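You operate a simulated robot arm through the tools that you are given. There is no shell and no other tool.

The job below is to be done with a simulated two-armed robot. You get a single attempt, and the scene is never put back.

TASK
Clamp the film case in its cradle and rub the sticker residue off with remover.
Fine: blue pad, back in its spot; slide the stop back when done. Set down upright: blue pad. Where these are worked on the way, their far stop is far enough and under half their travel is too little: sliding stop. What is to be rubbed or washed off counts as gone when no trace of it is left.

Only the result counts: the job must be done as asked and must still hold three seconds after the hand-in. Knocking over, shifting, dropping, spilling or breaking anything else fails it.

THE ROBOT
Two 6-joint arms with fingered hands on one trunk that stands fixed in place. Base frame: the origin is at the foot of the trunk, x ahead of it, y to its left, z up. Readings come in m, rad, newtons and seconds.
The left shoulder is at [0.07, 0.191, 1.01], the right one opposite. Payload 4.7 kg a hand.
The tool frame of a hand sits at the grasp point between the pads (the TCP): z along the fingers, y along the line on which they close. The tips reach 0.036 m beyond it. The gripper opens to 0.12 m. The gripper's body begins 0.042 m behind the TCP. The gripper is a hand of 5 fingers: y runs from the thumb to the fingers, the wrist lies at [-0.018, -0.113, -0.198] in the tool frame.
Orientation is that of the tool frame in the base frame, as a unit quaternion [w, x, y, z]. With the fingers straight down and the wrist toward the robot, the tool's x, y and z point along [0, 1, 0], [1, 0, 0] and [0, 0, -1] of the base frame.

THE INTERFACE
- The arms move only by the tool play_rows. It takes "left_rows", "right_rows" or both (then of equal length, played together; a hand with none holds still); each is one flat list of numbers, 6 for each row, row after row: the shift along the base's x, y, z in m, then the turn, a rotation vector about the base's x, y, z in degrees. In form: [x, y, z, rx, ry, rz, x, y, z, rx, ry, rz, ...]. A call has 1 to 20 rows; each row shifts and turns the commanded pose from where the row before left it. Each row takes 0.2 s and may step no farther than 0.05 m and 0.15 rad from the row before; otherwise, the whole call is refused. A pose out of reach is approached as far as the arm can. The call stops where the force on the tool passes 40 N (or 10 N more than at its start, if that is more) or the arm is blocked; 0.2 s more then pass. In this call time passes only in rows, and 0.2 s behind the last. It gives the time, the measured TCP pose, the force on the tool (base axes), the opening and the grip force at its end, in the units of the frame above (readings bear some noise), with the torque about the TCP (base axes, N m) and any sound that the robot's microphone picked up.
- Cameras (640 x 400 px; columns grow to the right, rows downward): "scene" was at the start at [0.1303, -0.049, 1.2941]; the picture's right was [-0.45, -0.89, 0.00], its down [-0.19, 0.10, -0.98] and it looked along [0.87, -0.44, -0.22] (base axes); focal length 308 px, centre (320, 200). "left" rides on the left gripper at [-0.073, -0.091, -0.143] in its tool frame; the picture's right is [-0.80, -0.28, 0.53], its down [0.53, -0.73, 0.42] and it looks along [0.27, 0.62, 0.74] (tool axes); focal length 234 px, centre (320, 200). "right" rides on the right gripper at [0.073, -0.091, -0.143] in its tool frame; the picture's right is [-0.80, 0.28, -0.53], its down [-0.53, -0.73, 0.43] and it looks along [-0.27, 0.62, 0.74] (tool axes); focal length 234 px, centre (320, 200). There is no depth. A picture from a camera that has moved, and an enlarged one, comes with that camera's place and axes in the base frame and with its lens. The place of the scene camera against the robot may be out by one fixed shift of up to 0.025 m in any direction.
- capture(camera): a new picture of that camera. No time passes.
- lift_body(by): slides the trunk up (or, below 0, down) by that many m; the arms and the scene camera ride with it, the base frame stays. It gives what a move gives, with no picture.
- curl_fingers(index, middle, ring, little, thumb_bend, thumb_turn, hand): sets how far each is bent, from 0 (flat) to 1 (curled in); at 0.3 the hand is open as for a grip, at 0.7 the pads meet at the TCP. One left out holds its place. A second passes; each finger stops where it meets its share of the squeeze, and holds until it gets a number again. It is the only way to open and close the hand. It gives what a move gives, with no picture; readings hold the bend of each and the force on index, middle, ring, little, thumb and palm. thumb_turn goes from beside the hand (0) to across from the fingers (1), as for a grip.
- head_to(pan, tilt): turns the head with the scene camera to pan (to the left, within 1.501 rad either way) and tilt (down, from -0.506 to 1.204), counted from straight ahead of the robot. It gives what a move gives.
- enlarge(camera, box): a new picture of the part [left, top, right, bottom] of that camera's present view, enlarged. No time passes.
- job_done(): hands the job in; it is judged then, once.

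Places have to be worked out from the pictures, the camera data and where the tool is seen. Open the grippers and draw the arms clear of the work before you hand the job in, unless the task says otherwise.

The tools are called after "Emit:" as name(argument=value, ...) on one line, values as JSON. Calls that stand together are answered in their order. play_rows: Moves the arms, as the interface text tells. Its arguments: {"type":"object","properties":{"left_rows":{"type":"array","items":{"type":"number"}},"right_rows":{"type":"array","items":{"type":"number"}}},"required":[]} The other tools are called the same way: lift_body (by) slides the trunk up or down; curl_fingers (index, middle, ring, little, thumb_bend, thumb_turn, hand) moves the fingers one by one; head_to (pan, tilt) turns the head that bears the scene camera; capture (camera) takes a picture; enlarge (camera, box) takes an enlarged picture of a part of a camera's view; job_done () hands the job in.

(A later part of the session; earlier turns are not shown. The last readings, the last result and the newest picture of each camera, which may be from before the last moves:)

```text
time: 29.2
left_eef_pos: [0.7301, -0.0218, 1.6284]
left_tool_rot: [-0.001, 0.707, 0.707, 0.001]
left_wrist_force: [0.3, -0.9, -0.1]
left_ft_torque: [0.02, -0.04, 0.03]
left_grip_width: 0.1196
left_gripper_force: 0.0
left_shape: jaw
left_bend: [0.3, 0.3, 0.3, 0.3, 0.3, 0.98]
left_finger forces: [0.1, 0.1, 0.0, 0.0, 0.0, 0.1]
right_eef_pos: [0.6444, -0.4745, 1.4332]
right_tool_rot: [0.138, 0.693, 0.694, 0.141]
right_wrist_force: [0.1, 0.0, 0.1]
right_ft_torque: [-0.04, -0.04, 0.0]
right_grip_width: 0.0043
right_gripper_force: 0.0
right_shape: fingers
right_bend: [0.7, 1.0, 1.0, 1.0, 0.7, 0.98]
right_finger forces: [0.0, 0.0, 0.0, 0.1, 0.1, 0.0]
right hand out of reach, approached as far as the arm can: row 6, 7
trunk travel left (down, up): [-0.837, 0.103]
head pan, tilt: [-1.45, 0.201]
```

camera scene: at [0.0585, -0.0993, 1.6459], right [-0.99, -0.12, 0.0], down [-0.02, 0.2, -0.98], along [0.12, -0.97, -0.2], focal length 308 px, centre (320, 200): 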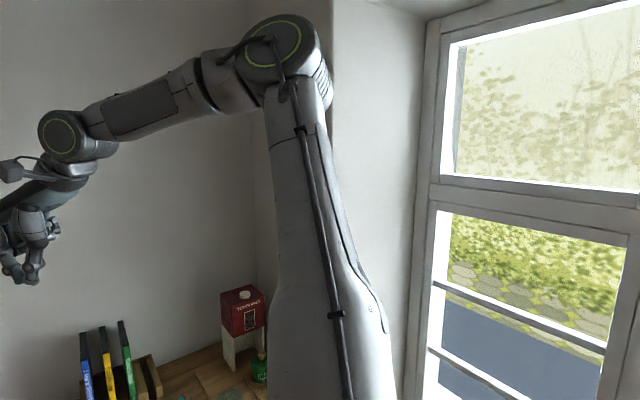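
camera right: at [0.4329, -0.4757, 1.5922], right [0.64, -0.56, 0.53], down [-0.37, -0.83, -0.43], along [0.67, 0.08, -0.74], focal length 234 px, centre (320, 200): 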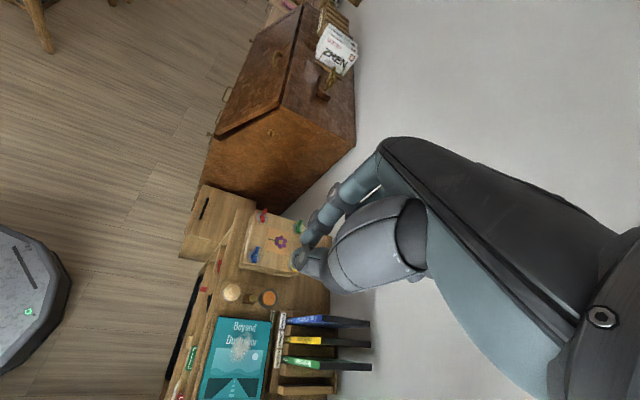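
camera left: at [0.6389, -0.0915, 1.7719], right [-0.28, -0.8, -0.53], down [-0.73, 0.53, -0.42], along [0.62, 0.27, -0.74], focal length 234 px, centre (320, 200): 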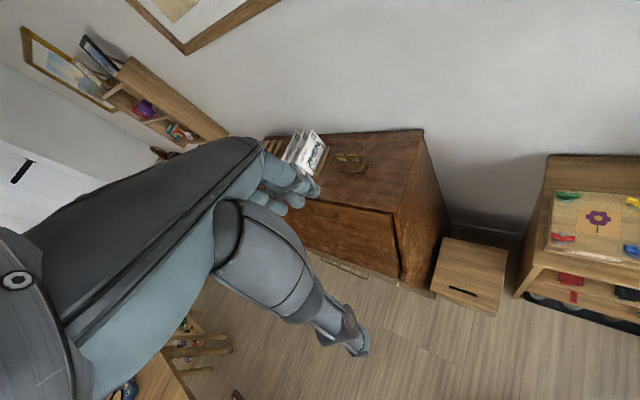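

With a 22.5° tilt the TCP reaches (0.644, −0.475), covering all targets. I raise the hand and shift it to a safe spot, then lower the trunk back to its starting height.

Emit:
play_rows(right_rows=[-0.013, -0.015, 0.035, 0, 0, 0, -0.013, -0.015, 0.035, 0, 0, 0, -0.013, -0.015, 0.035, 0, 0, 0])

Emit:
lift_body(by=-0.35)

Emit:
head_to(pan=-0.8, tilt=0.5)

Emit:
capture(camera="scene")

Emit:
capture(camera="right")

```text
time: 30.0
left_eef_pos: [0.7297, -0.0192, 1.6272]
left_tool_rot: [0.0, 0.707, 0.707, 0.0]
left_wrist_force: [-0.8, 0.0, 0.5]
left_ft_torque: [-0.01, 0.0, -0.01]
left_grip_width: 0.1198
left_gripper_force: 0.1
left_shape: jaw
left_bend: [0.3, 0.3, 0.3, 0.3, 0.3, 0.98]
left_finger forces: [0.1, 0.0, 0.0, 0.0, 0.1, 0.0]
right_eef_pos: [0.6058, -0.5181, 1.5387]
right_tool_rot: [0.139, 0.693, 0.694, 0.138]
right_wrist_force: [0.5, -0.4, 0.1]
right_ft_torque: [0.0, -0.02, 0.0]
right_grip_width: 0.0043
right_gripper_force: 0.1
right_shape: fingers
right_bend: [0.7, 1.0, 1.0, 1.0, 0.7, 0.98]
right_finger forces: [0.1, 0.0, 0.1, 0.0, 0.0, 0.0]
trunk travel left (down, up): [-0.837, 0.103]
head pan, tilt: [-1.45, 0.201]
```

```text
time: 33.4
left_eef_pos: [0.7304, -0.0197, 1.2777]
left_tool_rot: [-0.001, 0.707, 0.707, 0.0]
left_wrist_force: [-0.4, -0.3, 0.1]
left_ft_torque: [0.01, 0.03, 0.02]
left_grip_width: 0.1195
left_gripper_force: 0.0
left_shape: jaw
left_bend: [0.3, 0.3, 0.3, 0.3, 0.3, 0.98]
left_finger forces: [0.1, 0.1, 0.0, 0.1, 0.1, 0.0]
right_eef_pos: [0.6067, -0.5187, 1.1883]
right_tool_rot: [0.139, 0.694, 0.693, 0.138]
right_wrist_force: [0.4, 0.3, 0.2]
right_ft_torque: [0.0, -0.02, -0.04]
right_grip_width: 0.0041
right_gripper_force: 0.0
right_shape: fingers
right_bend: [0.7, 1.0, 1.0, 1.0, 0.7, 0.98]
right_finger forces: [0.0, 0.0, 0.1, 0.0, 0.1, 0.0]
trunk travel left (down, up): [-0.487, 0.453]
head pan, tilt: [-1.45, 0.201]
```

```text
time: 34.4
left_eef_pos: [0.7308, -0.0191, 1.2782]
left_tool_rot: [0.0, 0.707, 0.707, 0.0]
left_wrist_force: [-0.2, -0.7, -0.2]
left_ft_torque: [0.02, 0.01, 0.01]
left_grip_width: 0.1195
left_gripper_force: 0.0
left_shape: jaw
left_bend: [0.3, 0.3, 0.3, 0.3, 0.3, 0.98]
left_finger forces: [0.0, 0.0, 0.0, 0.0, 0.0, 0.0]
right_eef_pos: [0.6085, -0.519, 1.1876]
right_tool_rot: [0.138, 0.693, 0.693, 0.138]
right_wrist_force: [0.6, 1.0, 0.3]
right_ft_torque: [-0.03, -0.01, 0.02]
right_grip_width: 0.0048
right_gripper_force: 0.0
right_shape: fingers
right_bend: [0.7, 1.0, 1.0, 1.0, 0.7, 0.98]
right_finger forces: [0.1, 0.0, 0.0, 0.1, 0.0, 0.1]
trunk travel left (down, up): [-0.487, 0.453]
head pan, tilt: [-0.799, 0.499]
```

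```text
taken
camera scene: at [0.1105, -0.0721, 1.2682], right [-0.72, -0.7, 0.0], down [-0.33, 0.34, -0.88], along [0.61, -0.63, -0.48], focal length 308 px, centre (320, 200)
```

scene: 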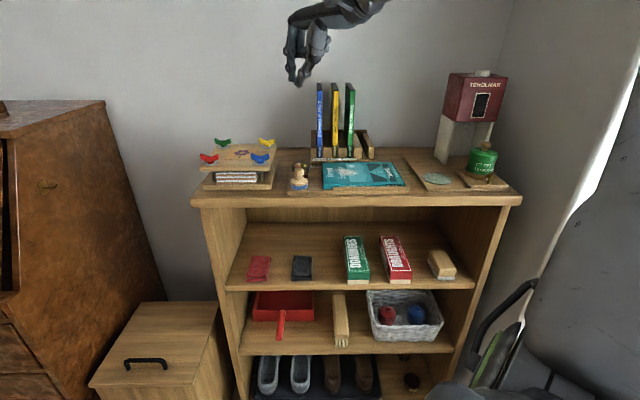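

```text
taken
camera right: at [0.4682, -0.4455, 1.2856], right [0.06, -0.8, 0.59], down [-0.51, -0.53, -0.67], along [0.86, -0.27, -0.44], focal length 234 px, centre (320, 200)
```

right: 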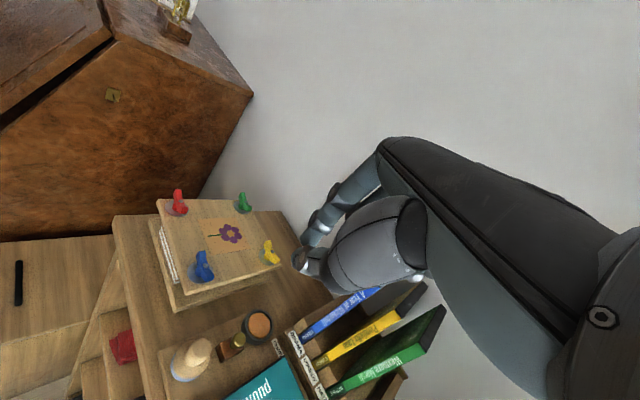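

Reach is fine here and the view gives a second triangulation angle. I enlarge the pad, stop and dish from both cameras.

Emit:
enlarge(camera="right", box=[150, 300, 300, 400])

Emit:
enlarge(camera="scene", box=[190, 120, 350, 220])

```text
4.00 times, centred on (225, 350) of right
camera zoom: at [0.4682, -0.4455, 1.2856], right [0.06, -0.8, 0.59], down [-0.51, -0.53, -0.67], along [0.86, -0.27, -0.44], focal length 937 px, centre (700, -400)
```

zoom: 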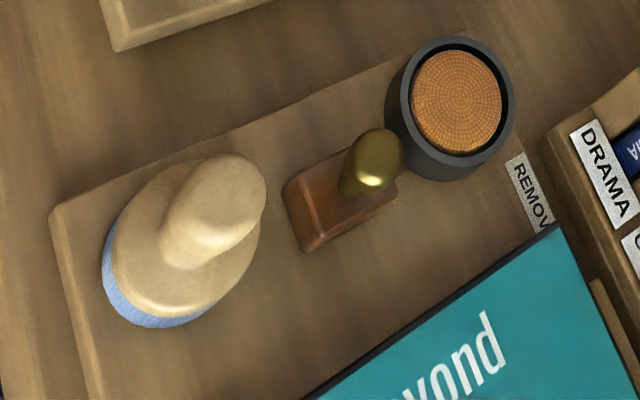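

```text
4.00 times, centred on (270, 170) of scene
camera zoom: at [0.1105, -0.0721, 1.2682], right [-0.72, -0.7, 0.0], down [-0.33, 0.34, -0.88], along [0.61, -0.63, -0.48], focal length 1233 px, centre (520, 320)
```

zoom: 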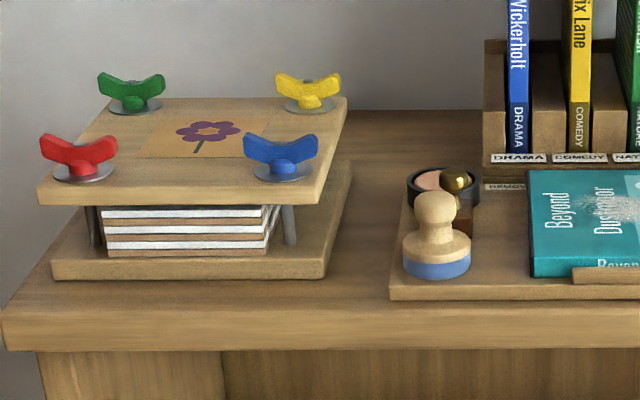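

Triangulating with the hand camera alone gives the board top at z≈0.94, pad knob (0.598, −0.497, 0.970), stop ball (0.628, −0.537, 0.967) and dish (0.672, −0.570, 0.94). The scene camera is therefore shifted about 2.5–3 cm too high. I move the poker to just left of the stop, still above everything, and check.

Emit:
play_rows(right_rows=[0.013, 0.001, -0.03, 0, 0, 0, 0.013, 0.001, -0.04, 0, 0, 0, 0, 0, -0.04, 0, 0, 0, 0, 0, -0.03, 0, 0, 0])

Emit:
capture(camera="right")

Emit:
enlarge(camera="scene", box=[220, 60, 380, 200])

Emit:
enlarge(camera="right", box=[190, 200, 350, 340])

```text
time: 35.4
left_eef_pos: [0.7321, -0.0201, 1.2779]
left_tool_rot: [0.0, 0.707, 0.707, 0.001]
left_wrist_force: [-0.6, 0.1, -1.5]
left_ft_torque: [0.05, 0.0, -0.02]
left_grip_width: 0.1196
left_gripper_force: 0.0
left_shape: jaw
left_bend: [0.3, 0.3, 0.3, 0.3, 0.3, 0.98]
left_finger forces: [0.0, 0.0, 0.0, 0.1, 0.0, 0.1]
right_eef_pos: [0.633, -0.5171, 1.048]
right_tool_rot: [0.138, 0.693, 0.694, 0.139]
right_wrist_force: [0.7, 0.3, -1.2]
right_ft_torque: [-0.01, 0.03, -0.01]
right_grip_width: 0.0042
right_gripper_force: 0.1
right_shape: fingers
right_bend: [0.7, 1.0, 1.0, 1.0, 0.7, 0.98]
right_finger forces: [0.0, 0.0, 0.0, 0.1, 0.0, 0.0]
trunk travel left (down, up): [-0.487, 0.453]
head pan, tilt: [-0.799, 0.499]
```

```text
taken
camera right: at [0.4935, -0.444, 1.1448], right [0.06, -0.81, 0.59], down [-0.51, -0.53, -0.68], along [0.86, -0.26, -0.44], focal length 234 px, centre (320, 200)
```

right: 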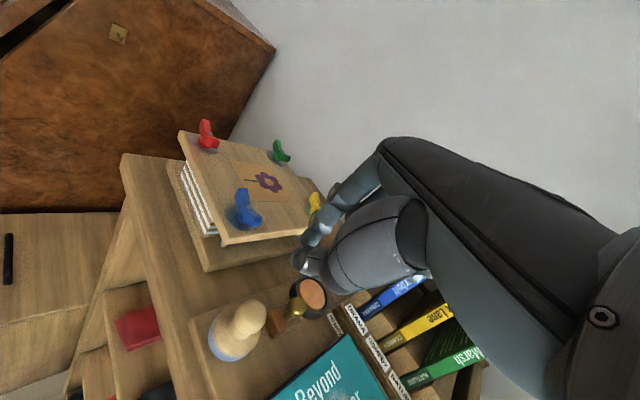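

```text
2.86 times, centred on (300, 130) of scene
camera zoom: at [0.1113, -0.0722, 1.2681], right [-0.72, -0.7, 0.0], down [-0.33, 0.34, -0.88], along [0.61, -0.63, -0.48], focal length 881 px, centre (377, 400)
```

zoom: 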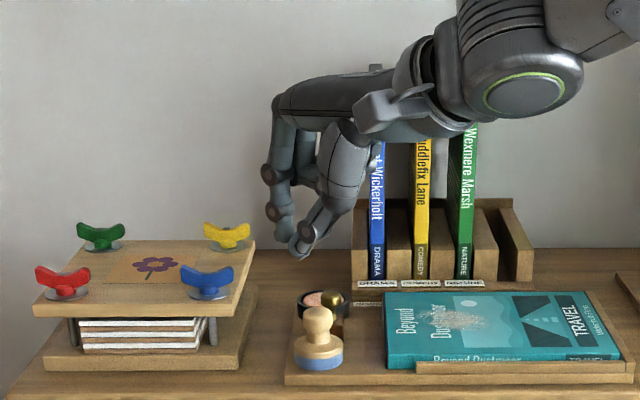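

```text
2.86 times, centred on (270, 270) of right
camera zoom: at [0.4935, -0.444, 1.1448], right [0.06, -0.81, 0.59], down [-0.51, -0.53, -0.68], along [0.86, -0.26, -0.44], focal length 669 px, centre (463, 0)
```

zoom: 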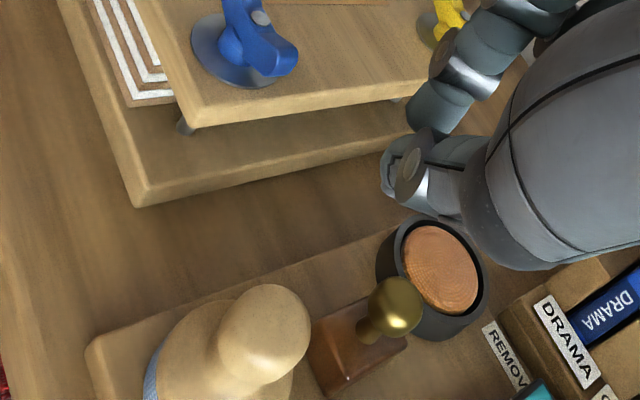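

The latest view confirms the stop ball at about (0.628, −0.538, 0.967), and the poker hangs clear to its left. I descend 4.5 cm and look again.

Emit:
play_rows(right_rows=[0.002, 0.002, -0.015, 0, 0, 0, 0, 0, -0.015, 0, 0, 0, 0, 0, -0.015, 0, 0, 0])

Emit:
enlarge(camera="scene", box=[240, 110, 360, 200])

Emit:
enlarge(camera="right", box=[230, 220, 350, 320])

```text
time: 36.2
left_eef_pos: [0.731, -0.0204, 1.2766]
left_tool_rot: [0.0, 0.707, 0.707, 0.0]
left_wrist_force: [1.2, 0.0, 0.3]
left_ft_torque: [0.0, 0.01, 0.03]
left_grip_width: 0.1195
left_gripper_force: 0.2
left_shape: jaw
left_bend: [0.3, 0.3, 0.3, 0.3, 0.3, 0.98]
left_finger forces: [0.1, 0.1, 0.0, 0.0, 0.0, 0.0]
right_eef_pos: [0.6359, -0.5155, 1.0024]
right_tool_rot: [0.139, 0.694, 0.693, 0.139]
right_wrist_force: [-0.6, -0.2, 0.1]
right_ft_torque: [0.0, 0.05, -0.01]
right_grip_width: 0.0042
right_gripper_force: 0.2
right_shape: fingers
right_bend: [0.7, 1.0, 1.0, 1.0, 0.7, 0.98]
right_finger forces: [0.0, 0.1, 0.1, 0.0, 0.1, 0.0]
trunk travel left (down, up): [-0.487, 0.453]
head pan, tilt: [-0.799, 0.499]
```

```text
4.44 times, centred on (300, 155) of scene
camera zoom: at [0.111, -0.0721, 1.2682], right [-0.72, -0.7, 0.0], down [-0.33, 0.34, -0.88], along [0.61, -0.63, -0.48], focal length 1370 px, centre (409, 400)
```

zoom: 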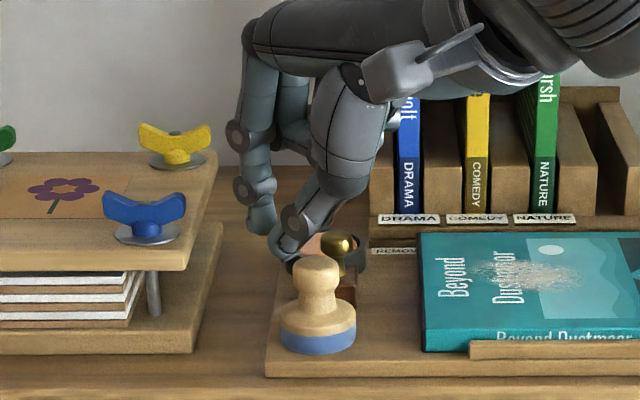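

```text
4.00 times, centred on (290, 270) of right
camera zoom: at [0.4967, -0.4417, 1.0998], right [0.06, -0.8, 0.59], down [-0.51, -0.53, -0.67], along [0.86, -0.27, -0.44], focal length 937 px, centre (440, -80)
```

zoom: 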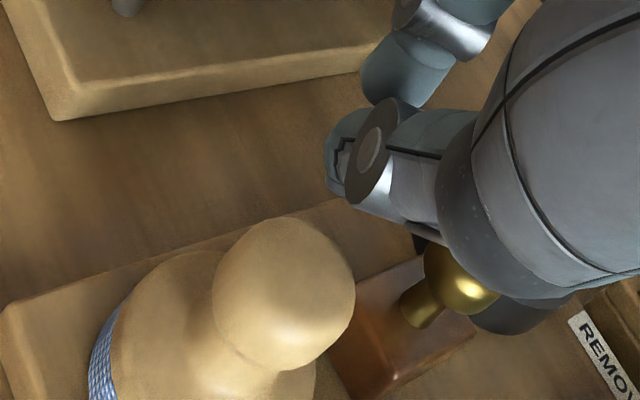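

The poker sits level with the ball's left side. I shift it 6 mm further left for clearance and go down 18 mm so it can push the stop's block.

Emit:
play_rows(right_rows=[0.004, 0.004, 0, 0, 0, 0, 0, 0, -0.009, 0, 0, 0, 0, 0, -0.009, 0, 0, 0])

Emit:
enlarge(camera="right", box=[230, 220, 350, 320])

Emit:
enlarge(camera="scene", box=[260, 140, 340, 200])

```text
time: 37.0
left_eef_pos: [0.7304, -0.0197, 1.2781]
left_tool_rot: [-0.001, 0.707, 0.707, -0.001]
left_wrist_force: [0.3, -0.3, 0.3]
left_ft_torque: [0.0, 0.0, 0.0]
left_grip_width: 0.1196
left_gripper_force: 0.1
left_shape: jaw
left_bend: [0.3, 0.3, 0.3, 0.3, 0.3, 0.98]
left_finger forces: [0.1, 0.0, 0.0, 0.0, 0.0, 0.0]
right_eef_pos: [0.6393, -0.5112, 0.9867]
right_tool_rot: [0.139, 0.694, 0.693, 0.138]
right_wrist_force: [0.4, -0.4, 0.9]
right_ft_torque: [-0.02, 0.03, 0.0]
right_grip_width: 0.003
right_gripper_force: 0.4
right_shape: fingers
right_bend: [0.7, 1.0, 1.0, 1.0, 0.7, 0.98]
right_finger forces: [0.0, 0.0, 0.0, 0.1, 0.4, 0.0]
trunk travel left (down, up): [-0.487, 0.453]
head pan, tilt: [-0.799, 0.499]
```

```text
4.00 times, centred on (290, 270) of right
camera zoom: at [0.501, -0.4377, 1.0836], right [0.06, -0.8, 0.59], down [-0.51, -0.53, -0.67], along [0.86, -0.27, -0.44], focal length 937 px, centre (440, -80)
```

zoom: 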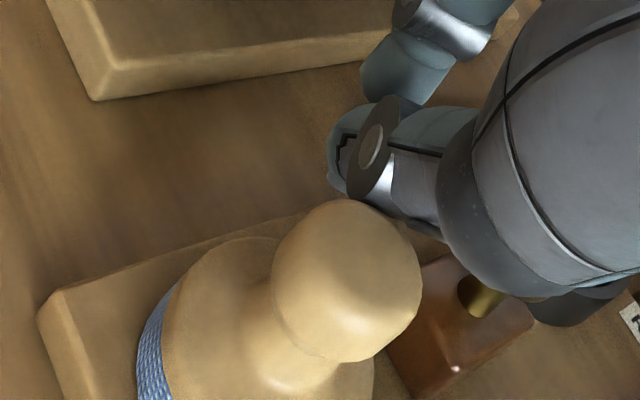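

```text
6.67 times, centred on (300, 170) of scene
camera zoom: at [0.1108, -0.0719, 1.2682], right [-0.72, -0.7, 0.0], down [-0.33, 0.34, -0.88], along [0.61, -0.63, -0.48], focal length 2056 px, centre (453, 400)
```

zoom: 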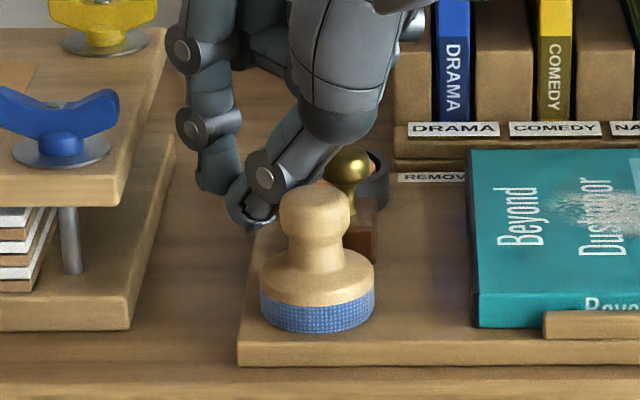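

The thumb reads 0.4 N and the width shrank slightly: it may be brushing the pad's knob. I back up, turn the hand +15° so the thumb leans away from the pad, shift a little toward the back, and look again.

Emit:
play_rows(right_rows=[0.002, 0.002, 0.015, 0, 0, 0, 0, 0, 0.015, 0, 0, 0, 0.001, -0.005, 0, 0, 0, 7.5, 0.001, -0.005, 0, 0, 0, 7.5])

Emit:
enlarge(camera="right", box=[210, 200, 350, 320])

Emit:
enlarge(camera="scene", box=[240, 130, 340, 200])

```text
time: 38.0
left_eef_pos: [0.7311, -0.0202, 1.2777]
left_tool_rot: [0.0, 0.707, 0.707, 0.001]
left_wrist_force: [0.2, -0.3, 0.5]
left_ft_torque: [0.0, 0.02, 0.0]
left_grip_width: 0.1195
left_gripper_force: 0.0
left_shape: jaw
left_bend: [0.3, 0.3, 0.3, 0.3, 0.3, 0.98]
left_finger forces: [0.0, 0.0, 0.0, 0.0, 0.0, 0.1]
right_eef_pos: [0.634, -0.5168, 1.0071]
right_tool_rot: [0.116, 0.646, 0.743, 0.128]
right_wrist_force: [-0.1, 0.2, -0.5]
right_ft_torque: [-0.01, -0.05, -0.02]
right_grip_width: 0.0038
right_gripper_force: 0.0
right_shape: fingers
right_bend: [0.7, 1.0, 1.0, 1.0, 0.7, 0.98]
right_finger forces: [0.0, 0.0, 0.1, 0.0, 0.1, 0.1]
right hand out of reach, approached as far as the arm can: row 3, 4
trunk travel left (down, up): [-0.487, 0.453]
head pan, tilt: [-0.799, 0.499]
```

```text
3.33 times, centred on (280, 260) of right
camera zoom: at [0.4907, -0.4621, 1.111], right [0.19, -0.78, 0.6], down [-0.46, -0.61, -0.64], along [0.86, -0.15, -0.48], focal length 781 px, centre (453, 0)
```

zoom: 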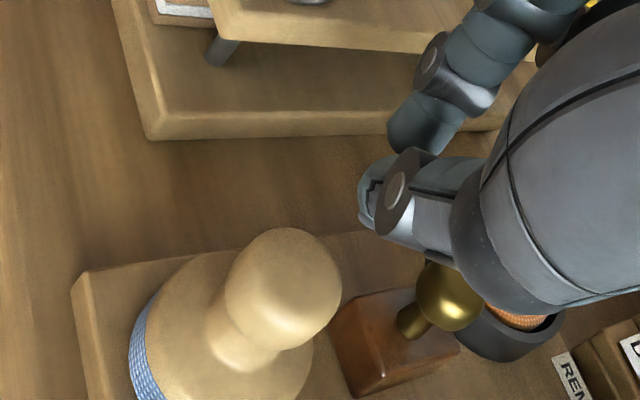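

```text
5.71 times, centred on (290, 165) of scene
camera zoom: at [0.1108, -0.0718, 1.2682], right [-0.72, -0.7, 0.0], down [-0.33, 0.34, -0.88], along [0.61, -0.63, -0.48], focal length 1762 px, centre (491, 400)
```

zoom: 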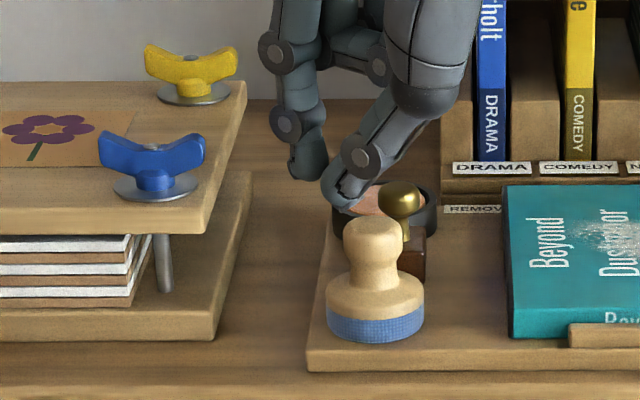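

The turn ran into the reach limit. Pinching the stop's ball between thumb and index at yaw 0 needs less reach and keeps clear of the pad and dish, so I raise the hand, turn back, and open the pinch to about 4 cm above the ball.

Emit:
play_rows(right_rows=[0, 0, 0.02, 0, 0, 0, 0, 0, 0.03, 0, 0, -7.5, 0, -0.005, 0, 0, 0, -7.5, -0.008, -0.008, 0, 0, 0, 0, -0.008, -0.007, 0, 0, 0, 0])

Emit:
curl_fingers(hand="right", index=0.56, thumb_bend=0.56)

Emit:
enlarge(camera="right", box=[210, 200, 370, 330])

Emit:
enlarge(camera="scene", box=[240, 110, 360, 200])

```text
time: 39.2
left_eef_pos: [0.7299, -0.0204, 1.2775]
left_tool_rot: [0.0, 0.707, 0.707, 0.0]
left_wrist_force: [0.7, 0.1, 0.2]
left_ft_torque: [-0.04, 0.0, 0.0]
left_grip_width: 0.1198
left_gripper_force: 0.1
left_shape: jaw
left_bend: [0.3, 0.3, 0.3, 0.3, 0.3, 0.98]
left_finger forces: [0.0, 0.0, 0.1, 0.0, 0.0, 0.1]
right_eef_pos: [0.6834, -0.5825, 1.0506]
right_tool_rot: [0.131, 0.738, 0.653, 0.111]
right_wrist_force: [-0.2, 0.4, -0.2]
right_ft_torque: [0.03, 0.01, -0.03]
right_grip_width: 0.0039
right_gripper_force: 0.6
right_shape: fingers
right_bend: [0.7, 1.0, 1.0, 1.0, 0.7, 0.98]
right_finger forces: [0.0, 0.0, 0.0, 0.3, 0.0, 0.0]
right hand out of reach, approached as far as the arm can: row 2, 3, 4, 5
trunk travel left (down, up): [-0.487, 0.453]
head pan, tilt: [-0.799, 0.499]
```

```text
time: 40.2
left_eef_pos: [0.7306, -0.0213, 1.2777]
left_tool_rot: [0.001, 0.707, 0.707, 0.0]
left_wrist_force: [0.0, -0.2, 0.4]
left_ft_torque: [0.05, -0.02, 0.0]
left_grip_width: 0.1198
left_gripper_force: 0.2
left_shape: jaw
left_bend: [0.3, 0.3, 0.3, 0.3, 0.3, 0.98]
left_finger forces: [0.0, 0.1, 0.0, 0.1, 0.0, 0.0]
right_eef_pos: [0.6825, -0.5826, 1.049]
right_tool_rot: [0.13, 0.737, 0.654, 0.112]
right_wrist_force: [-0.1, -0.3, -0.4]
right_ft_torque: [0.0, -0.02, 0.03]
right_grip_width: 0.0444
right_gripper_force: 0.0
right_shape: fingers
right_bend: [0.56, 1.0, 1.0, 1.0, 0.56, 0.98]
right_finger forces: [0.0, 0.0, 0.1, 0.0, 0.0, 0.0]
trunk travel left (down, up): [-0.487, 0.453]
head pan, tilt: [-0.799, 0.499]
```

```text
3.08 times, centred on (290, 265) of right
camera zoom: at [0.5588, -0.4936, 1.1542], right [-0.01, -0.8, 0.59], down [-0.61, -0.47, -0.65], along [0.8, -0.37, -0.48], focal length 720 px, centre (412, 0)
```

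zoom: 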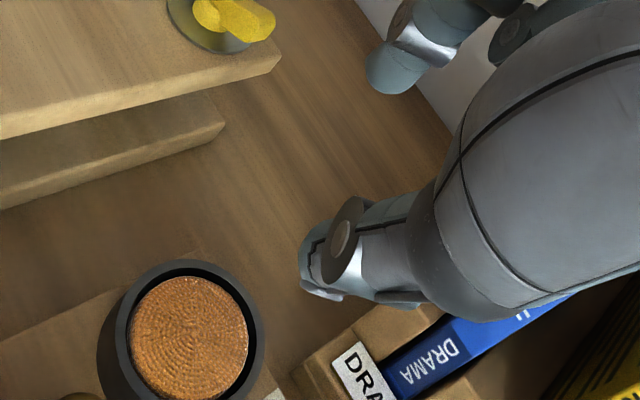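

```text
4.44 times, centred on (300, 155) of scene
camera zoom: at [0.1107, -0.0721, 1.2682], right [-0.72, -0.7, 0.0], down [-0.33, 0.34, -0.88], along [0.61, -0.63, -0.48], focal length 1370 px, centre (409, 400)
```

zoom: 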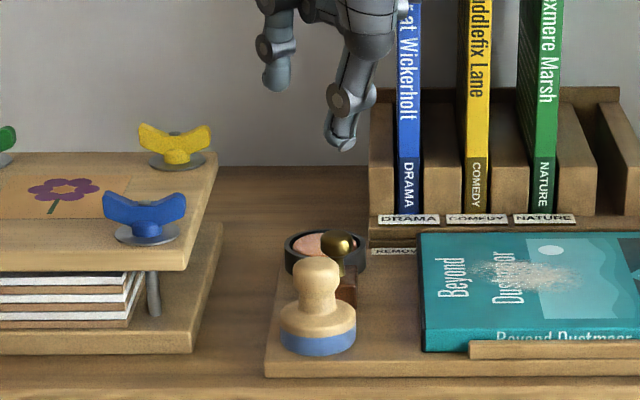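

The hand wandered out to (0.683, −0.583), close to the film rack, though the rack's cases still stand as before. I withdraw straight away from the rack toward the robot and up.

Emit:
play_rows(right_rows=[-0.012, 0.012, 0.005, 0, 0, 0, -0.014, 0.014, 0.02, 0, 0, 0, -0.014, 0.014, 0.03, 0, 0, 0])

Emit:
capture(camera="scene")

```text
time: 41.0
left_eef_pos: [0.7297, -0.0209, 1.2775]
left_tool_rot: [0.0, 0.707, 0.707, 0.0]
left_wrist_force: [1.0, -0.1, -0.1]
left_ft_torque: [0.01, -0.01, 0.0]
left_grip_width: 0.1196
left_gripper_force: 0.1
left_shape: jaw
left_bend: [0.3, 0.3, 0.3, 0.3, 0.3, 0.98]
left_finger forces: [0.0, 0.1, 0.1, 0.1, 0.0, 0.0]
right_eef_pos: [0.6819, -0.5747, 1.1016]
right_tool_rot: [0.13, 0.735, 0.656, 0.114]
right_wrist_force: [-0.4, -0.5, 0.7]
right_ft_torque: [-0.01, 0.0, -0.01]
right_grip_width: 0.0448
right_gripper_force: 0.0
right_shape: fingers
right_bend: [0.56, 1.0, 1.0, 1.0, 0.56, 0.98]
right_finger forces: [0.0, 0.0, 0.0, 0.0, 0.0, 0.0]
right hand out of reach, approached as far as the arm can: row 1, 2, 3
trunk travel left (down, up): [-0.487, 0.453]
head pan, tilt: [-0.799, 0.499]
```

```text
taken
camera scene: at [0.1099, -0.0715, 1.2683], right [-0.72, -0.7, 0.0], down [-0.33, 0.34, -0.88], along [0.61, -0.63, -0.48], focal length 308 px, centre (320, 200)
```

scene: 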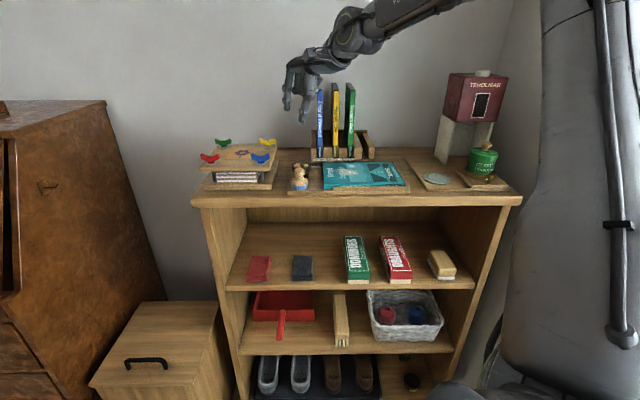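

The arm seems to have a gap zone that it hopped across; the inner side (wrist behind and to the right) covers my targets if I keep the hand tilted. I first go well above everything, then pull back toward the robot to re-enter the inner zone.

Emit:
play_rows(right_rows=[0, 0, 0.04, 0, 0, 0, 0, 0, 0.04, 0, 0, 0, 0, 0, 0.04, 0, 0, 0, 0, 0, 0.04, 0, 0, 0])

Emit:
play_rows(right_rows=[-0.04, 0, 0, 0, 0, 0, -0.04, 0, 0, 0, 0, 0, -0.04, 0, 0, 0, 0, 0, -0.04, 0, 0, 0, 0, 0])

Emit:
capture(camera="scene")

```text
time: 42.0
left_eef_pos: [0.7296, -0.0205, 1.2786]
left_tool_rot: [0.001, 0.707, 0.707, 0.001]
left_wrist_force: [0.3, 0.9, -0.2]
left_ft_torque: [-0.02, -0.03, -0.01]
left_grip_width: 0.1195
left_gripper_force: 0.1
left_shape: jaw
left_bend: [0.3, 0.3, 0.3, 0.3, 0.3, 0.98]
left_finger forces: [0.0, 0.0, 0.1, 0.0, 0.0, 0.0]
right_eef_pos: [0.6438, -0.5923, 1.242]
right_tool_rot: [0.133, 0.737, 0.653, 0.113]
right_wrist_force: [-0.3, 0.2, 0.7]
right_ft_torque: [0.01, 0.02, -0.03]
right_grip_width: 0.0445
right_gripper_force: 0.0
right_shape: fingers
right_bend: [0.56, 1.0, 1.0, 1.0, 0.56, 0.98]
right_finger forces: [0.0, 0.1, 0.0, 0.0, 0.1, 0.1]
right hand out of reach, approached as far as the arm can: row 1, 2, 3, 4
trunk travel left (down, up): [-0.487, 0.453]
head pan, tilt: [-0.799, 0.499]
```

```text
time: 43.0
left_eef_pos: [0.7295, -0.0208, 1.2787]
left_tool_rot: [0.001, 0.707, 0.707, 0.001]
left_wrist_force: [-0.4, 0.6, 1.1]
left_ft_torque: [0.0, -0.03, -0.03]
left_grip_width: 0.1195
left_gripper_force: 0.1
left_shape: jaw
left_bend: [0.3, 0.3, 0.3, 0.3, 0.3, 0.98]
left_finger forces: [0.1, 0.1, 0.0, 0.0, 0.0, 0.0]
right_eef_pos: [0.5528, -0.6536, 1.2976]
right_tool_rot: [0.131, 0.736, 0.655, 0.111]
right_wrist_force: [0.1, 0.0, -0.4]
right_ft_torque: [0.0, -0.02, 0.01]
right_grip_width: 0.0447
right_gripper_force: 0.1
right_shape: fingers
right_bend: [0.56, 1.0, 1.0, 1.0, 0.56, 0.98]
right_finger forces: [0.0, 0.0, 0.1, 0.0, 0.0, 0.0]
right hand out of reach, approached as far as the arm can: row 1, 2, 3, 4
trunk travel left (down, up): [-0.487, 0.453]
head pan, tilt: [-0.799, 0.499]
```

```text
taken
camera scene: at [0.1093, -0.0726, 1.2683], right [-0.72, -0.7, 0.0], down [-0.33, 0.34, -0.88], along [0.61, -0.63, -0.48], focal length 308 px, centre (320, 200)
```

scene: 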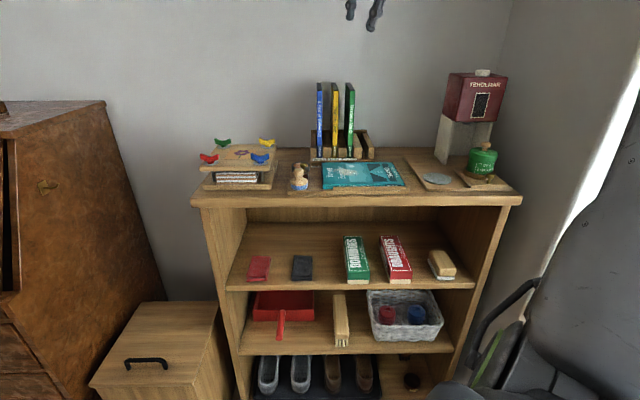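

The shelf looks untouched in this clear view. I keep withdrawing up and toward the robot until moves are in reach again.

Emit:
play_rows(right_rows=[-0.03, 0.03, 0.01, 0, 0, 0, -0.03, 0.03, 0.01, 0, 0, 0, -0.03, 0.03, 0, 0, 0, 0, -0.03, 0.03, 0, 0, 0, 0, -0.03, 0.03, 0, 0, 0, 0, -0.03, 0.03, 0, 0, 0, 0])

```text
time: 44.4
left_eef_pos: [0.7288, -0.0206, 1.2781]
left_tool_rot: [0.0, 0.707, 0.707, 0.0]
left_wrist_force: [0.0, -0.2, 0.6]
left_ft_torque: [0.01, -0.02, 0.01]
left_grip_width: 0.1195
left_gripper_force: 0.0
left_shape: jaw
left_bend: [0.3, 0.3, 0.3, 0.3, 0.3, 0.98]
left_finger forces: [0.0, 0.0, 0.0, 0.0, 0.1, 0.0]
right_eef_pos: [0.4639, -0.5912, 1.4252]
right_tool_rot: [0.131, 0.736, 0.655, 0.112]
right_wrist_force: [0.1, -0.3, 1.2]
right_ft_torque: [-0.01, -0.01, 0.02]
right_grip_width: 0.0449
right_gripper_force: 0.0
right_shape: fingers
right_bend: [0.56, 1.0, 1.0, 1.0, 0.56, 0.98]
right_finger forces: [0.1, 0.0, 0.0, 0.0, 0.1, 0.0]
right hand out of reach, approached as far as the arm can: row 1, 2, 3, 4, 5, 6
trunk travel left (down, up): [-0.487, 0.453]
head pan, tilt: [-0.799, 0.499]
```

It keeps sliding on a shell about 0.7 m from the shoulder. I look at the arm to see its present shape.

Emit:
head_to(pan=-1.3, tilt=-0.1)

Emit:
capture(camera="scene")

Emit:
capture(camera="left")

```text
time: 45.4
left_eef_pos: [0.7306, -0.0205, 1.2786]
left_tool_rot: [0.0, 0.707, 0.707, 0.0]
left_wrist_force: [0.2, 0.7, -0.3]
left_ft_torque: [0.02, -0.02, 0.05]
left_grip_width: 0.1196
left_gripper_force: 0.1
left_shape: jaw
left_bend: [0.3, 0.3, 0.3, 0.3, 0.3, 0.98]
left_finger forces: [0.0, 0.0, 0.0, 0.0, 0.0, 0.0]
right_eef_pos: [0.4648, -0.5913, 1.4245]
right_tool_rot: [0.131, 0.736, 0.655, 0.111]
right_wrist_force: [-0.3, 0.4, -0.4]
right_ft_torque: [-0.03, -0.01, -0.02]
right_grip_width: 0.0447
right_gripper_force: 0.0
right_shape: fingers
right_bend: [0.56, 1.0, 1.0, 1.0, 0.56, 0.98]
right_finger forces: [0.1, 0.0, 0.0, 0.0, 0.0, 0.0]
trunk travel left (down, up): [-0.487, 0.453]
head pan, tilt: [-1.3, -0.099]
```

```text
taken
camera scene: at [0.0704, -0.0908, 1.3231], right [-0.96, -0.27, 0.0], down [0.03, -0.09, -1.0], along [0.27, -0.96, 0.1], focal length 308 px, centre (320, 200)
```

scene: 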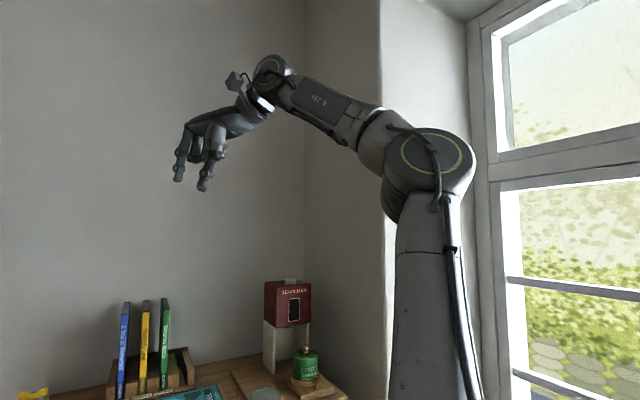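

```text
taken
camera left: at [0.6384, -0.0919, 1.422], right [-0.28, -0.8, -0.53], down [-0.73, 0.53, -0.42], along [0.62, 0.27, -0.74], focal length 234 px, centre (320, 200)
```

left: 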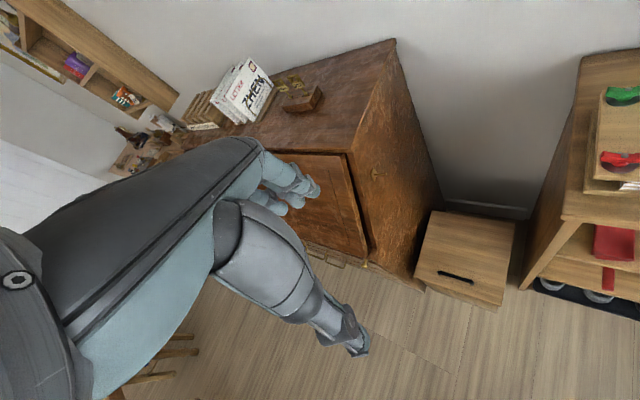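

The elbow has opened out into another branch. To get back into the folded branch it started in, I command a long move to the original start position, including undoing the tilt, in free air.

Emit:
play_rows(right_rows=[-0.02, 0.023, -0.028, 0, 7.5, 0, -0.02, 0.023, -0.028, 0, 7.5, 0, -0.02, 0.023, -0.028, 0, 6, 0, -0.02, 0.023, -0.028, 0, 0, 7.5, -0.02, 0.023, -0.028, 0, 0, 0, -0.02, 0.023, -0.028, 0, 0, 0, -0.02, 0.023, -0.028, 0, 0, 0, -0.02, 0.023, -0.028, 0, 0, 0, 0, 0, 0, 0, 0, 0, 0, 0, 0, 0, 0, 0, 0, 0, 0, 0, 0, 0])

Emit:
capture(camera="scene")

```text
time: 47.8
left_eef_pos: [0.7304, -0.0204, 1.2785]
left_tool_rot: [0.0, 0.707, 0.707, 0.0]
left_wrist_force: [0.0, 0.4, -0.5]
left_ft_torque: [0.03, 0.02, -0.05]
left_grip_width: 0.1196
left_gripper_force: 0.1
left_shape: jaw
left_bend: [0.3, 0.3, 0.3, 0.3, 0.3, 0.98]
left_finger forces: [0.0, 0.0, 0.1, 0.0, 0.0, 0.0]
right_eef_pos: [0.4078, -0.5649, 1.3326]
right_tool_rot: [0.012, 0.7, 0.714, -0.025]
right_wrist_force: [0.5, -0.7, -0.3]
right_ft_torque: [0.0, 0.01, 0.01]
right_grip_width: 0.0449
right_gripper_force: 0.0
right_shape: fingers
right_bend: [0.56, 1.0, 1.0, 1.0, 0.56, 0.98]
right_finger forces: [0.0, 0.0, 0.0, 0.0, 0.0, 0.0]
right hand out of reach, approached as far as the arm can: row 1, 2, 3, 4, 5, 6, 7, 8
trunk travel left (down, up): [-0.487, 0.453]
head pan, tilt: [-1.3, -0.099]
```

```text
taken
camera scene: at [0.0704, -0.0907, 1.3231], right [-0.96, -0.27, 0.0], down [0.03, -0.1, -1.0], along [0.27, -0.96, 0.1], focal length 308 px, centre (320, 200)
```

scene: 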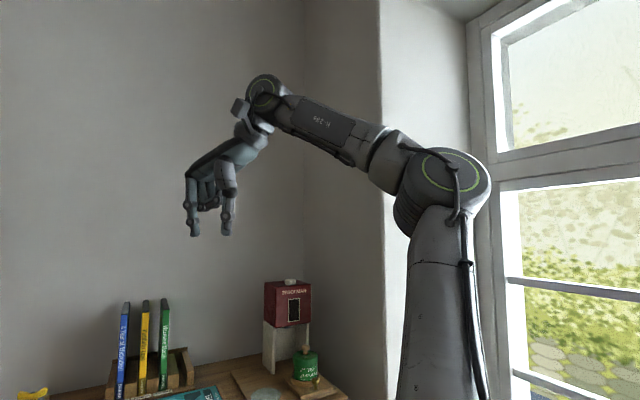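

Same wrist shape, but still on the outer side of the gap. I try a different way round: up first, then back, in free air.

Emit:
play_rows(right_rows=[0, 0, 0.04, 0, 0, 0, 0, 0, 0.04, 0, 0, 0, -0.04, 0.02, 0, 0, 0, 0, -0.04, 0.02, 0, 0, 0, 0, -0.03, 0.04, 0, 0, 0, 0, 0, 0.04, 0, 0, 0, 0])

```text
time: 49.2
left_eef_pos: [0.7288, -0.0212, 1.277]
left_tool_rot: [0.0, 0.707, 0.707, -0.001]
left_wrist_force: [0.3, 0.6, -0.1]
left_ft_torque: [0.01, 0.0, 0.01]
left_grip_width: 0.1196
left_gripper_force: 0.0
left_shape: jaw
left_bend: [0.3, 0.3, 0.3, 0.3, 0.3, 0.98]
left_finger forces: [0.1, 0.0, 0.0, 0.0, 0.1, 0.0]
right_eef_pos: [0.2934, -0.542, 1.4011]
right_tool_rot: [0.012, 0.7, 0.714, -0.024]
right_wrist_force: [0.5, -0.5, 0.3]
right_ft_torque: [0.01, 0.02, -0.01]
right_grip_width: 0.0447
right_gripper_force: 0.1
right_shape: fingers
right_bend: [0.56, 1.0, 1.0, 1.0, 0.56, 0.98]
right_finger forces: [0.0, 0.1, 0.0, 0.0, 0.0, 0.1]
right hand out of reach, approached as far as the arm can: row 1, 2, 4, 5, 6
trunk travel left (down, up): [-0.487, 0.453]
head pan, tilt: [-1.3, -0.099]
```

I test single small moves in several directions from here, each reversed, to see which ones are refused.

Emit:
play_rows(right_rows=[0, 0, -0.02, 0, 0, 0, 0, 0, -0.02, 0, 0, 0, 0, 0, -0.02, 0, 0, 0, 0, 0, -0.02, 0, 0, 0])

Emit:
play_rows(right_rows=[-0.02, 0, 0, 0, 0, 0, -0.02, 0, 0, 0, 0, 0])

Emit:
play_rows(right_rows=[0, -0.02, 0, 0, 0, 0, 0, -0.02, 0, 0, 0, 0])

Emit:
play_rows(right_rows=[0, 0.02, 0, 0, 0, 0, 0, 0.02, 0, 0, 0, 0])

Emit:
capture(camera="scene")

```text
time: 50.2
left_eef_pos: [0.7317, -0.0202, 1.278]
left_tool_rot: [0.001, 0.708, 0.706, 0.0]
left_wrist_force: [0.3, 0.2, -0.4]
left_ft_torque: [0.02, 0.01, -0.02]
left_grip_width: 0.1196
left_gripper_force: 0.1
left_shape: jaw
left_bend: [0.3, 0.3, 0.3, 0.3, 0.3, 0.98]
left_finger forces: [0.0, 0.0, 0.0, 0.0, 0.0, 0.0]
right_eef_pos: [0.3152, -0.5734, 1.3742]
right_tool_rot: [0.012, 0.7, 0.714, -0.026]
right_wrist_force: [0.0, -1.0, -0.9]
right_ft_torque: [-0.01, 0.01, -0.01]
right_grip_width: 0.0448
right_gripper_force: 0.1
right_shape: fingers
right_bend: [0.56, 1.0, 1.0, 1.0, 0.56, 0.98]
right_finger forces: [0.0, 0.0, 0.0, 0.1, 0.0, 0.0]
right hand out of reach, approached as far as the arm can: row 1, 2, 3, 4
trunk travel left (down, up): [-0.487, 0.453]
head pan, tilt: [-1.3, -0.099]
```

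```text
time: 50.8
left_eef_pos: [0.7295, -0.0205, 1.2788]
left_tool_rot: [0.0, 0.708, 0.706, 0.0]
left_wrist_force: [-0.5, -0.4, 0.0]
left_ft_torque: [-0.04, 0.0, 0.0]
left_grip_width: 0.1197
left_gripper_force: 0.0
left_shape: jaw
left_bend: [0.3, 0.3, 0.3, 0.3, 0.3, 0.98]
left_finger forces: [0.1, 0.0, 0.1, 0.1, 0.0, 0.1]
right_eef_pos: [0.2787, -0.5767, 1.3825]
right_tool_rot: [0.013, 0.699, 0.715, -0.025]
right_wrist_force: [-0.5, 0.6, 0.2]
right_ft_torque: [-0.01, -0.02, 0.0]
right_grip_width: 0.0446
right_gripper_force: 0.0
right_shape: fingers
right_bend: [0.56, 1.0, 1.0, 1.0, 0.56, 0.98]
right_finger forces: [0.1, 0.0, 0.0, 0.1, 0.0, 0.0]
right hand out of reach, approached as far as the arm can: row 1, 2
trunk travel left (down, up): [-0.487, 0.453]
head pan, tilt: [-1.3, -0.099]
```

```text
time: 51.4
left_eef_pos: [0.7305, -0.0201, 1.2767]
left_tool_rot: [-0.001, 0.707, 0.707, 0.0]
left_wrist_force: [0.6, -0.6, 0.1]
left_ft_torque: [-0.02, 0.0, 0.01]
left_grip_width: 0.1199
left_gripper_force: 0.0
left_shape: jaw
left_bend: [0.3, 0.3, 0.3, 0.3, 0.3, 0.98]
left_finger forces: [0.1, 0.1, 0.1, 0.0, 0.1, 0.0]
right_eef_pos: [0.2804, -0.6164, 1.3809]
right_tool_rot: [0.012, 0.7, 0.714, -0.023]
right_wrist_force: [1.2, -0.3, -0.3]
right_ft_torque: [-0.01, 0.02, 0.02]
right_grip_width: 0.0447
right_gripper_force: 0.0
right_shape: fingers
right_bend: [0.56, 1.0, 1.0, 1.0, 0.56, 0.98]
right_finger forces: [0.0, 0.1, 0.0, 0.1, 0.1, 0.1]
trunk travel left (down, up): [-0.487, 0.453]
head pan, tilt: [-1.3, -0.099]
```

```text
time: 52.0
left_eef_pos: [0.7298, -0.0192, 1.2781]
left_tool_rot: [0.0, 0.707, 0.707, 0.0]
left_wrist_force: [0.6, 0.5, 0.0]
left_ft_torque: [0.01, 0.03, 0.02]
left_grip_width: 0.1196
left_gripper_force: 0.1
left_shape: jaw
left_bend: [0.3, 0.3, 0.3, 0.3, 0.3, 0.98]
left_finger forces: [0.1, 0.0, 0.0, 0.0, 0.0, 0.0]
right_eef_pos: [0.2803, -0.5777, 1.3809]
right_tool_rot: [0.013, 0.7, 0.713, -0.024]
right_wrist_force: [-0.1, 0.0, 0.0]
right_ft_torque: [-0.08, -0.01, -0.03]
right_grip_width: 0.0445
right_gripper_force: 0.0
right_shape: fingers
right_bend: [0.56, 1.0, 1.0, 1.0, 0.56, 0.98]
right_finger forces: [0.0, 0.1, 0.0, 0.0, 0.0, 0.0]
trunk travel left (down, up): [-0.487, 0.453]
head pan, tilt: [-1.3, -0.099]
```

```text
taken
camera scene: at [0.0702, -0.09, 1.3232], right [-0.96, -0.27, 0.0], down [0.03, -0.1, -0.99], along [0.27, -0.96, 0.1], focal length 308 px, centre (320, 200)
```

scene: 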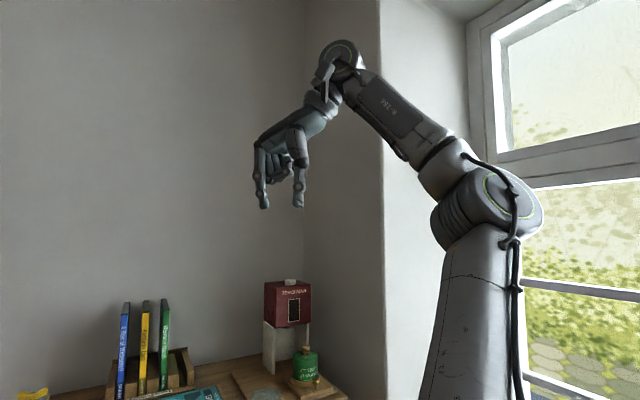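

The refused zone seems to be a wall a few centimetres thick, and small steps never get across it. I try full 5 cm steps straight through it toward the start pose, in free air.

Emit:
play_rows(right_rows=[0.005, 0.034, -0.036, 0, 0, 0, 0.005, 0.034, -0.036, 0, 0, 0, 0.005, 0.034, -0.036, 0, 0, 0, 0.005, 0.034, -0.036, 0, 0, 0, 0.005, 0.034, -0.036, 0, 0, 0])

```text
time: 53.2
left_eef_pos: [0.7303, -0.0193, 1.2777]
left_tool_rot: [0.0, 0.707, 0.707, 0.001]
left_wrist_force: [-0.4, -0.6, 1.1]
left_ft_torque: [0.03, -0.02, 0.02]
left_grip_width: 0.1198
left_gripper_force: 0.0
left_shape: jaw
left_bend: [0.3, 0.3, 0.3, 0.3, 0.3, 0.98]
left_finger forces: [0.0, 0.1, 0.0, 0.1, 0.0, 0.0]
right_eef_pos: [0.351, -0.5394, 1.3801]
right_tool_rot: [0.011, 0.7, 0.713, -0.024]
right_wrist_force: [0.2, 0.4, 0.7]
right_ft_torque: [0.01, -0.01, 0.01]
right_grip_width: 0.0445
right_gripper_force: 0.0
right_shape: fingers
right_bend: [0.56, 1.0, 1.0, 1.0, 0.56, 0.98]
right_finger forces: [0.0, 0.0, 0.0, 0.0, 0.1, 0.0]
right hand out of reach, approached as far as the arm can: row 1, 2, 3, 4, 5
trunk travel left (down, up): [-0.487, 0.453]
head pan, tilt: [-1.3, -0.099]
```

The hop means the arm now sits in its outer branch, and the numbers say that with the tool straight down and the hand about 0.3 m above the shoulder level, all targets (0.61–0.71 m from the shoulder) are within that branch. I move out above the work area at this height to confirm.

Emit:
play_rows(right_rows=[0.04, 0, 0, 2.8, -1.0, 0, 0.04, 0, 0, 0, 0, 0, 0.04, 0, -0.01, 0, 0, 0, 0.04, 0, -0.01, 0, 0, 0, 0.04, 0.005, -0.01, 0, 0, 0, 0.03, 0.01, -0.01, 0, 0, 0])

```text
time: 54.6
left_eef_pos: [0.7323, -0.022, 1.2764]
left_tool_rot: [0.0, 0.707, 0.707, 0.0]
left_wrist_force: [0.4, 0.2, -1.4]
left_ft_torque: [-0.02, -0.01, 0.01]
left_grip_width: 0.1197
left_gripper_force: 0.0
left_shape: jaw
left_bend: [0.3, 0.3, 0.3, 0.3, 0.3, 0.98]
left_finger forces: [0.1, 0.0, 0.0, 0.0, 0.1, 0.0]
right_eef_pos: [0.5248, -0.5599, 1.2741]
right_tool_rot: [0.002, 0.701, 0.713, 0.001]
right_wrist_force: [-0.2, -1.3, 0.4]
right_ft_torque: [0.0, 0.02, -0.03]
right_grip_width: 0.0449
right_gripper_force: 0.0
right_shape: fingers
right_bend: [0.56, 1.0, 1.0, 1.0, 0.56, 0.98]
right_finger forces: [0.1, 0.0, 0.1, 0.0, 0.0, 0.1]
right hand out of reach, approached as far as the arm can: row 1, 2, 3, 4, 5, 6
trunk travel left (down, up): [-0.487, 0.453]
head pan, tilt: [-1.3, -0.099]
```

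Still held to a shell. I test pure radial motion away from the shoulder (out and up) with full steps to see whether the elbow opens at all.

Emit:
play_rows(right_rows=[0.02, -0.016, 0.012, 0, 0, 0, 0.02, -0.016, 0.012, 0, 0, 0])

Emit:
play_rows(right_rows=[-0.03, 0.024, -0.02, 0, 0, 0, -0.03, 0.024, -0.02, 0, 0, 0])

Emit:
capture(camera="scene")

```text
time: 55.2
left_eef_pos: [0.7306, -0.0207, 1.2782]
left_tool_rot: [0.0, 0.707, 0.707, 0.0]
left_wrist_force: [0.0, -0.8, -0.7]
left_ft_torque: [0.02, -0.01, -0.01]
left_grip_width: 0.1196
left_gripper_force: 0.1
left_shape: jaw
left_bend: [0.3, 0.3, 0.3, 0.3, 0.3, 0.98]
left_finger forces: [0.1, 0.1, 0.0, 0.0, 0.0, 0.1]
right_eef_pos: [0.5381, -0.6005, 1.2772]
right_tool_rot: [0.002, 0.701, 0.713, 0.0]
right_wrist_force: [-0.6, 0.5, -0.5]
right_ft_torque: [0.02, 0.0, 0.02]
right_grip_width: 0.0449
right_gripper_force: 0.1
right_shape: fingers
right_bend: [0.56, 1.0, 1.0, 1.0, 0.56, 0.98]
right_finger forces: [0.1, 0.1, 0.0, 0.0, 0.0, 0.0]
right hand out of reach, approached as far as the arm can: row 1, 2
trunk travel left (down, up): [-0.487, 0.453]
head pan, tilt: [-1.3, -0.099]
```

```text
time: 55.8
left_eef_pos: [0.7308, -0.0208, 1.2764]
left_tool_rot: [-0.001, 0.707, 0.707, -0.001]
left_wrist_force: [0.8, -1.2, -0.5]
left_ft_torque: [-0.01, 0.02, 0.0]
left_grip_width: 0.1194
left_gripper_force: 0.1
left_shape: jaw
left_bend: [0.3, 0.3, 0.3, 0.3, 0.3, 0.98]
left_finger forces: [0.1, 0.0, 0.0, 0.0, 0.0, 0.1]
right_eef_pos: [0.4997, -0.5674, 1.2523]
right_tool_rot: [0.001, 0.701, 0.714, -0.001]
right_wrist_force: [-0.1, -0.5, 0.1]
right_ft_torque: [0.04, -0.01, 0.02]
right_grip_width: 0.0448
right_gripper_force: 0.2
right_shape: fingers
right_bend: [0.56, 1.0, 1.0, 1.0, 0.56, 0.98]
right_finger forces: [0.1, 0.1, 0.0, 0.1, 0.1, 0.0]
right hand out of reach, approached as far as the arm can: row 2
trunk travel left (down, up): [-0.487, 0.453]
head pan, tilt: [-1.3, -0.099]
```

```text
taken
camera scene: at [0.0713, -0.0904, 1.3231], right [-0.96, -0.27, 0.0], down [0.03, -0.1, -1.0], along [0.27, -0.96, 0.1], focal length 308 px, centre (320, 200)
```

scene: 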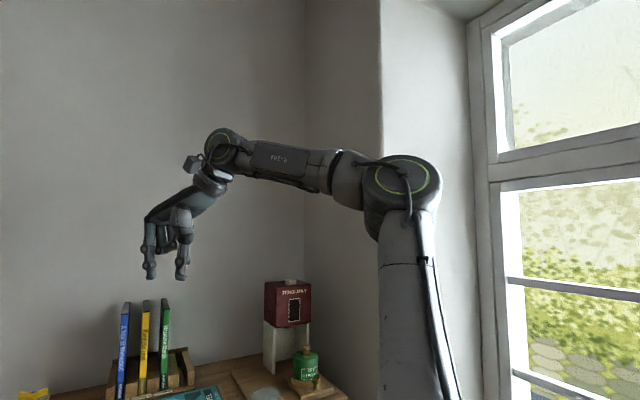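

There is a thin free shell here: at this height (0.24 above the shoulder) the TCP may be 0.57–0.62 m out, and it should shift outward as the hand gets lower. I follow it down and out toward the stop, turning the hand to face radially (yaw −30°).

Emit:
play_rows(right_rows=[0.02, 0.005, -0.0155, 0, 0, -5, 0.02, 0.005, -0.0155, 0, 0, -5, 0.02, 0.005, -0.0155, 0, 0, -5, 0.02, 0.005, -0.0155, 0, 0, -5, 0.02, 0.005, -0.0155, 0, 0, -5, 0.02, 0.005, -0.0155, 0, 0, -5])

```text
time: 57.2
left_eef_pos: [0.7323, -0.0222, 1.2762]
left_tool_rot: [-0.001, 0.707, 0.707, 0.001]
left_wrist_force: [0.4, 0.9, -0.1]
left_ft_torque: [0.06, 0.05, -0.02]
left_grip_width: 0.1195
left_gripper_force: 0.1
left_shape: jaw
left_bend: [0.3, 0.3, 0.3, 0.3, 0.3, 0.98]
left_finger forces: [0.1, 0.0, 0.0, 0.0, 0.1, 0.1]
right_eef_pos: [0.6179, -0.7557, 1.1651]
right_tool_rot: [-0.002, 0.858, 0.514, 0.001]
right_wrist_force: [0.8, -0.4, -0.2]
right_ft_torque: [0.02, -0.01, 0.04]
right_grip_width: 0.0451
right_gripper_force: 0.0
right_shape: fingers
right_bend: [0.56, 1.0, 1.0, 1.0, 0.56, 0.98]
right_finger forces: [0.0, 0.0, 0.1, 0.0, 0.1, 0.0]
right hand out of reach, approached as far as the arm can: row 1, 2, 3, 4, 5, 6
trunk travel left (down, up): [-0.487, 0.453]
head pan, tilt: [-1.3, -0.099]
```

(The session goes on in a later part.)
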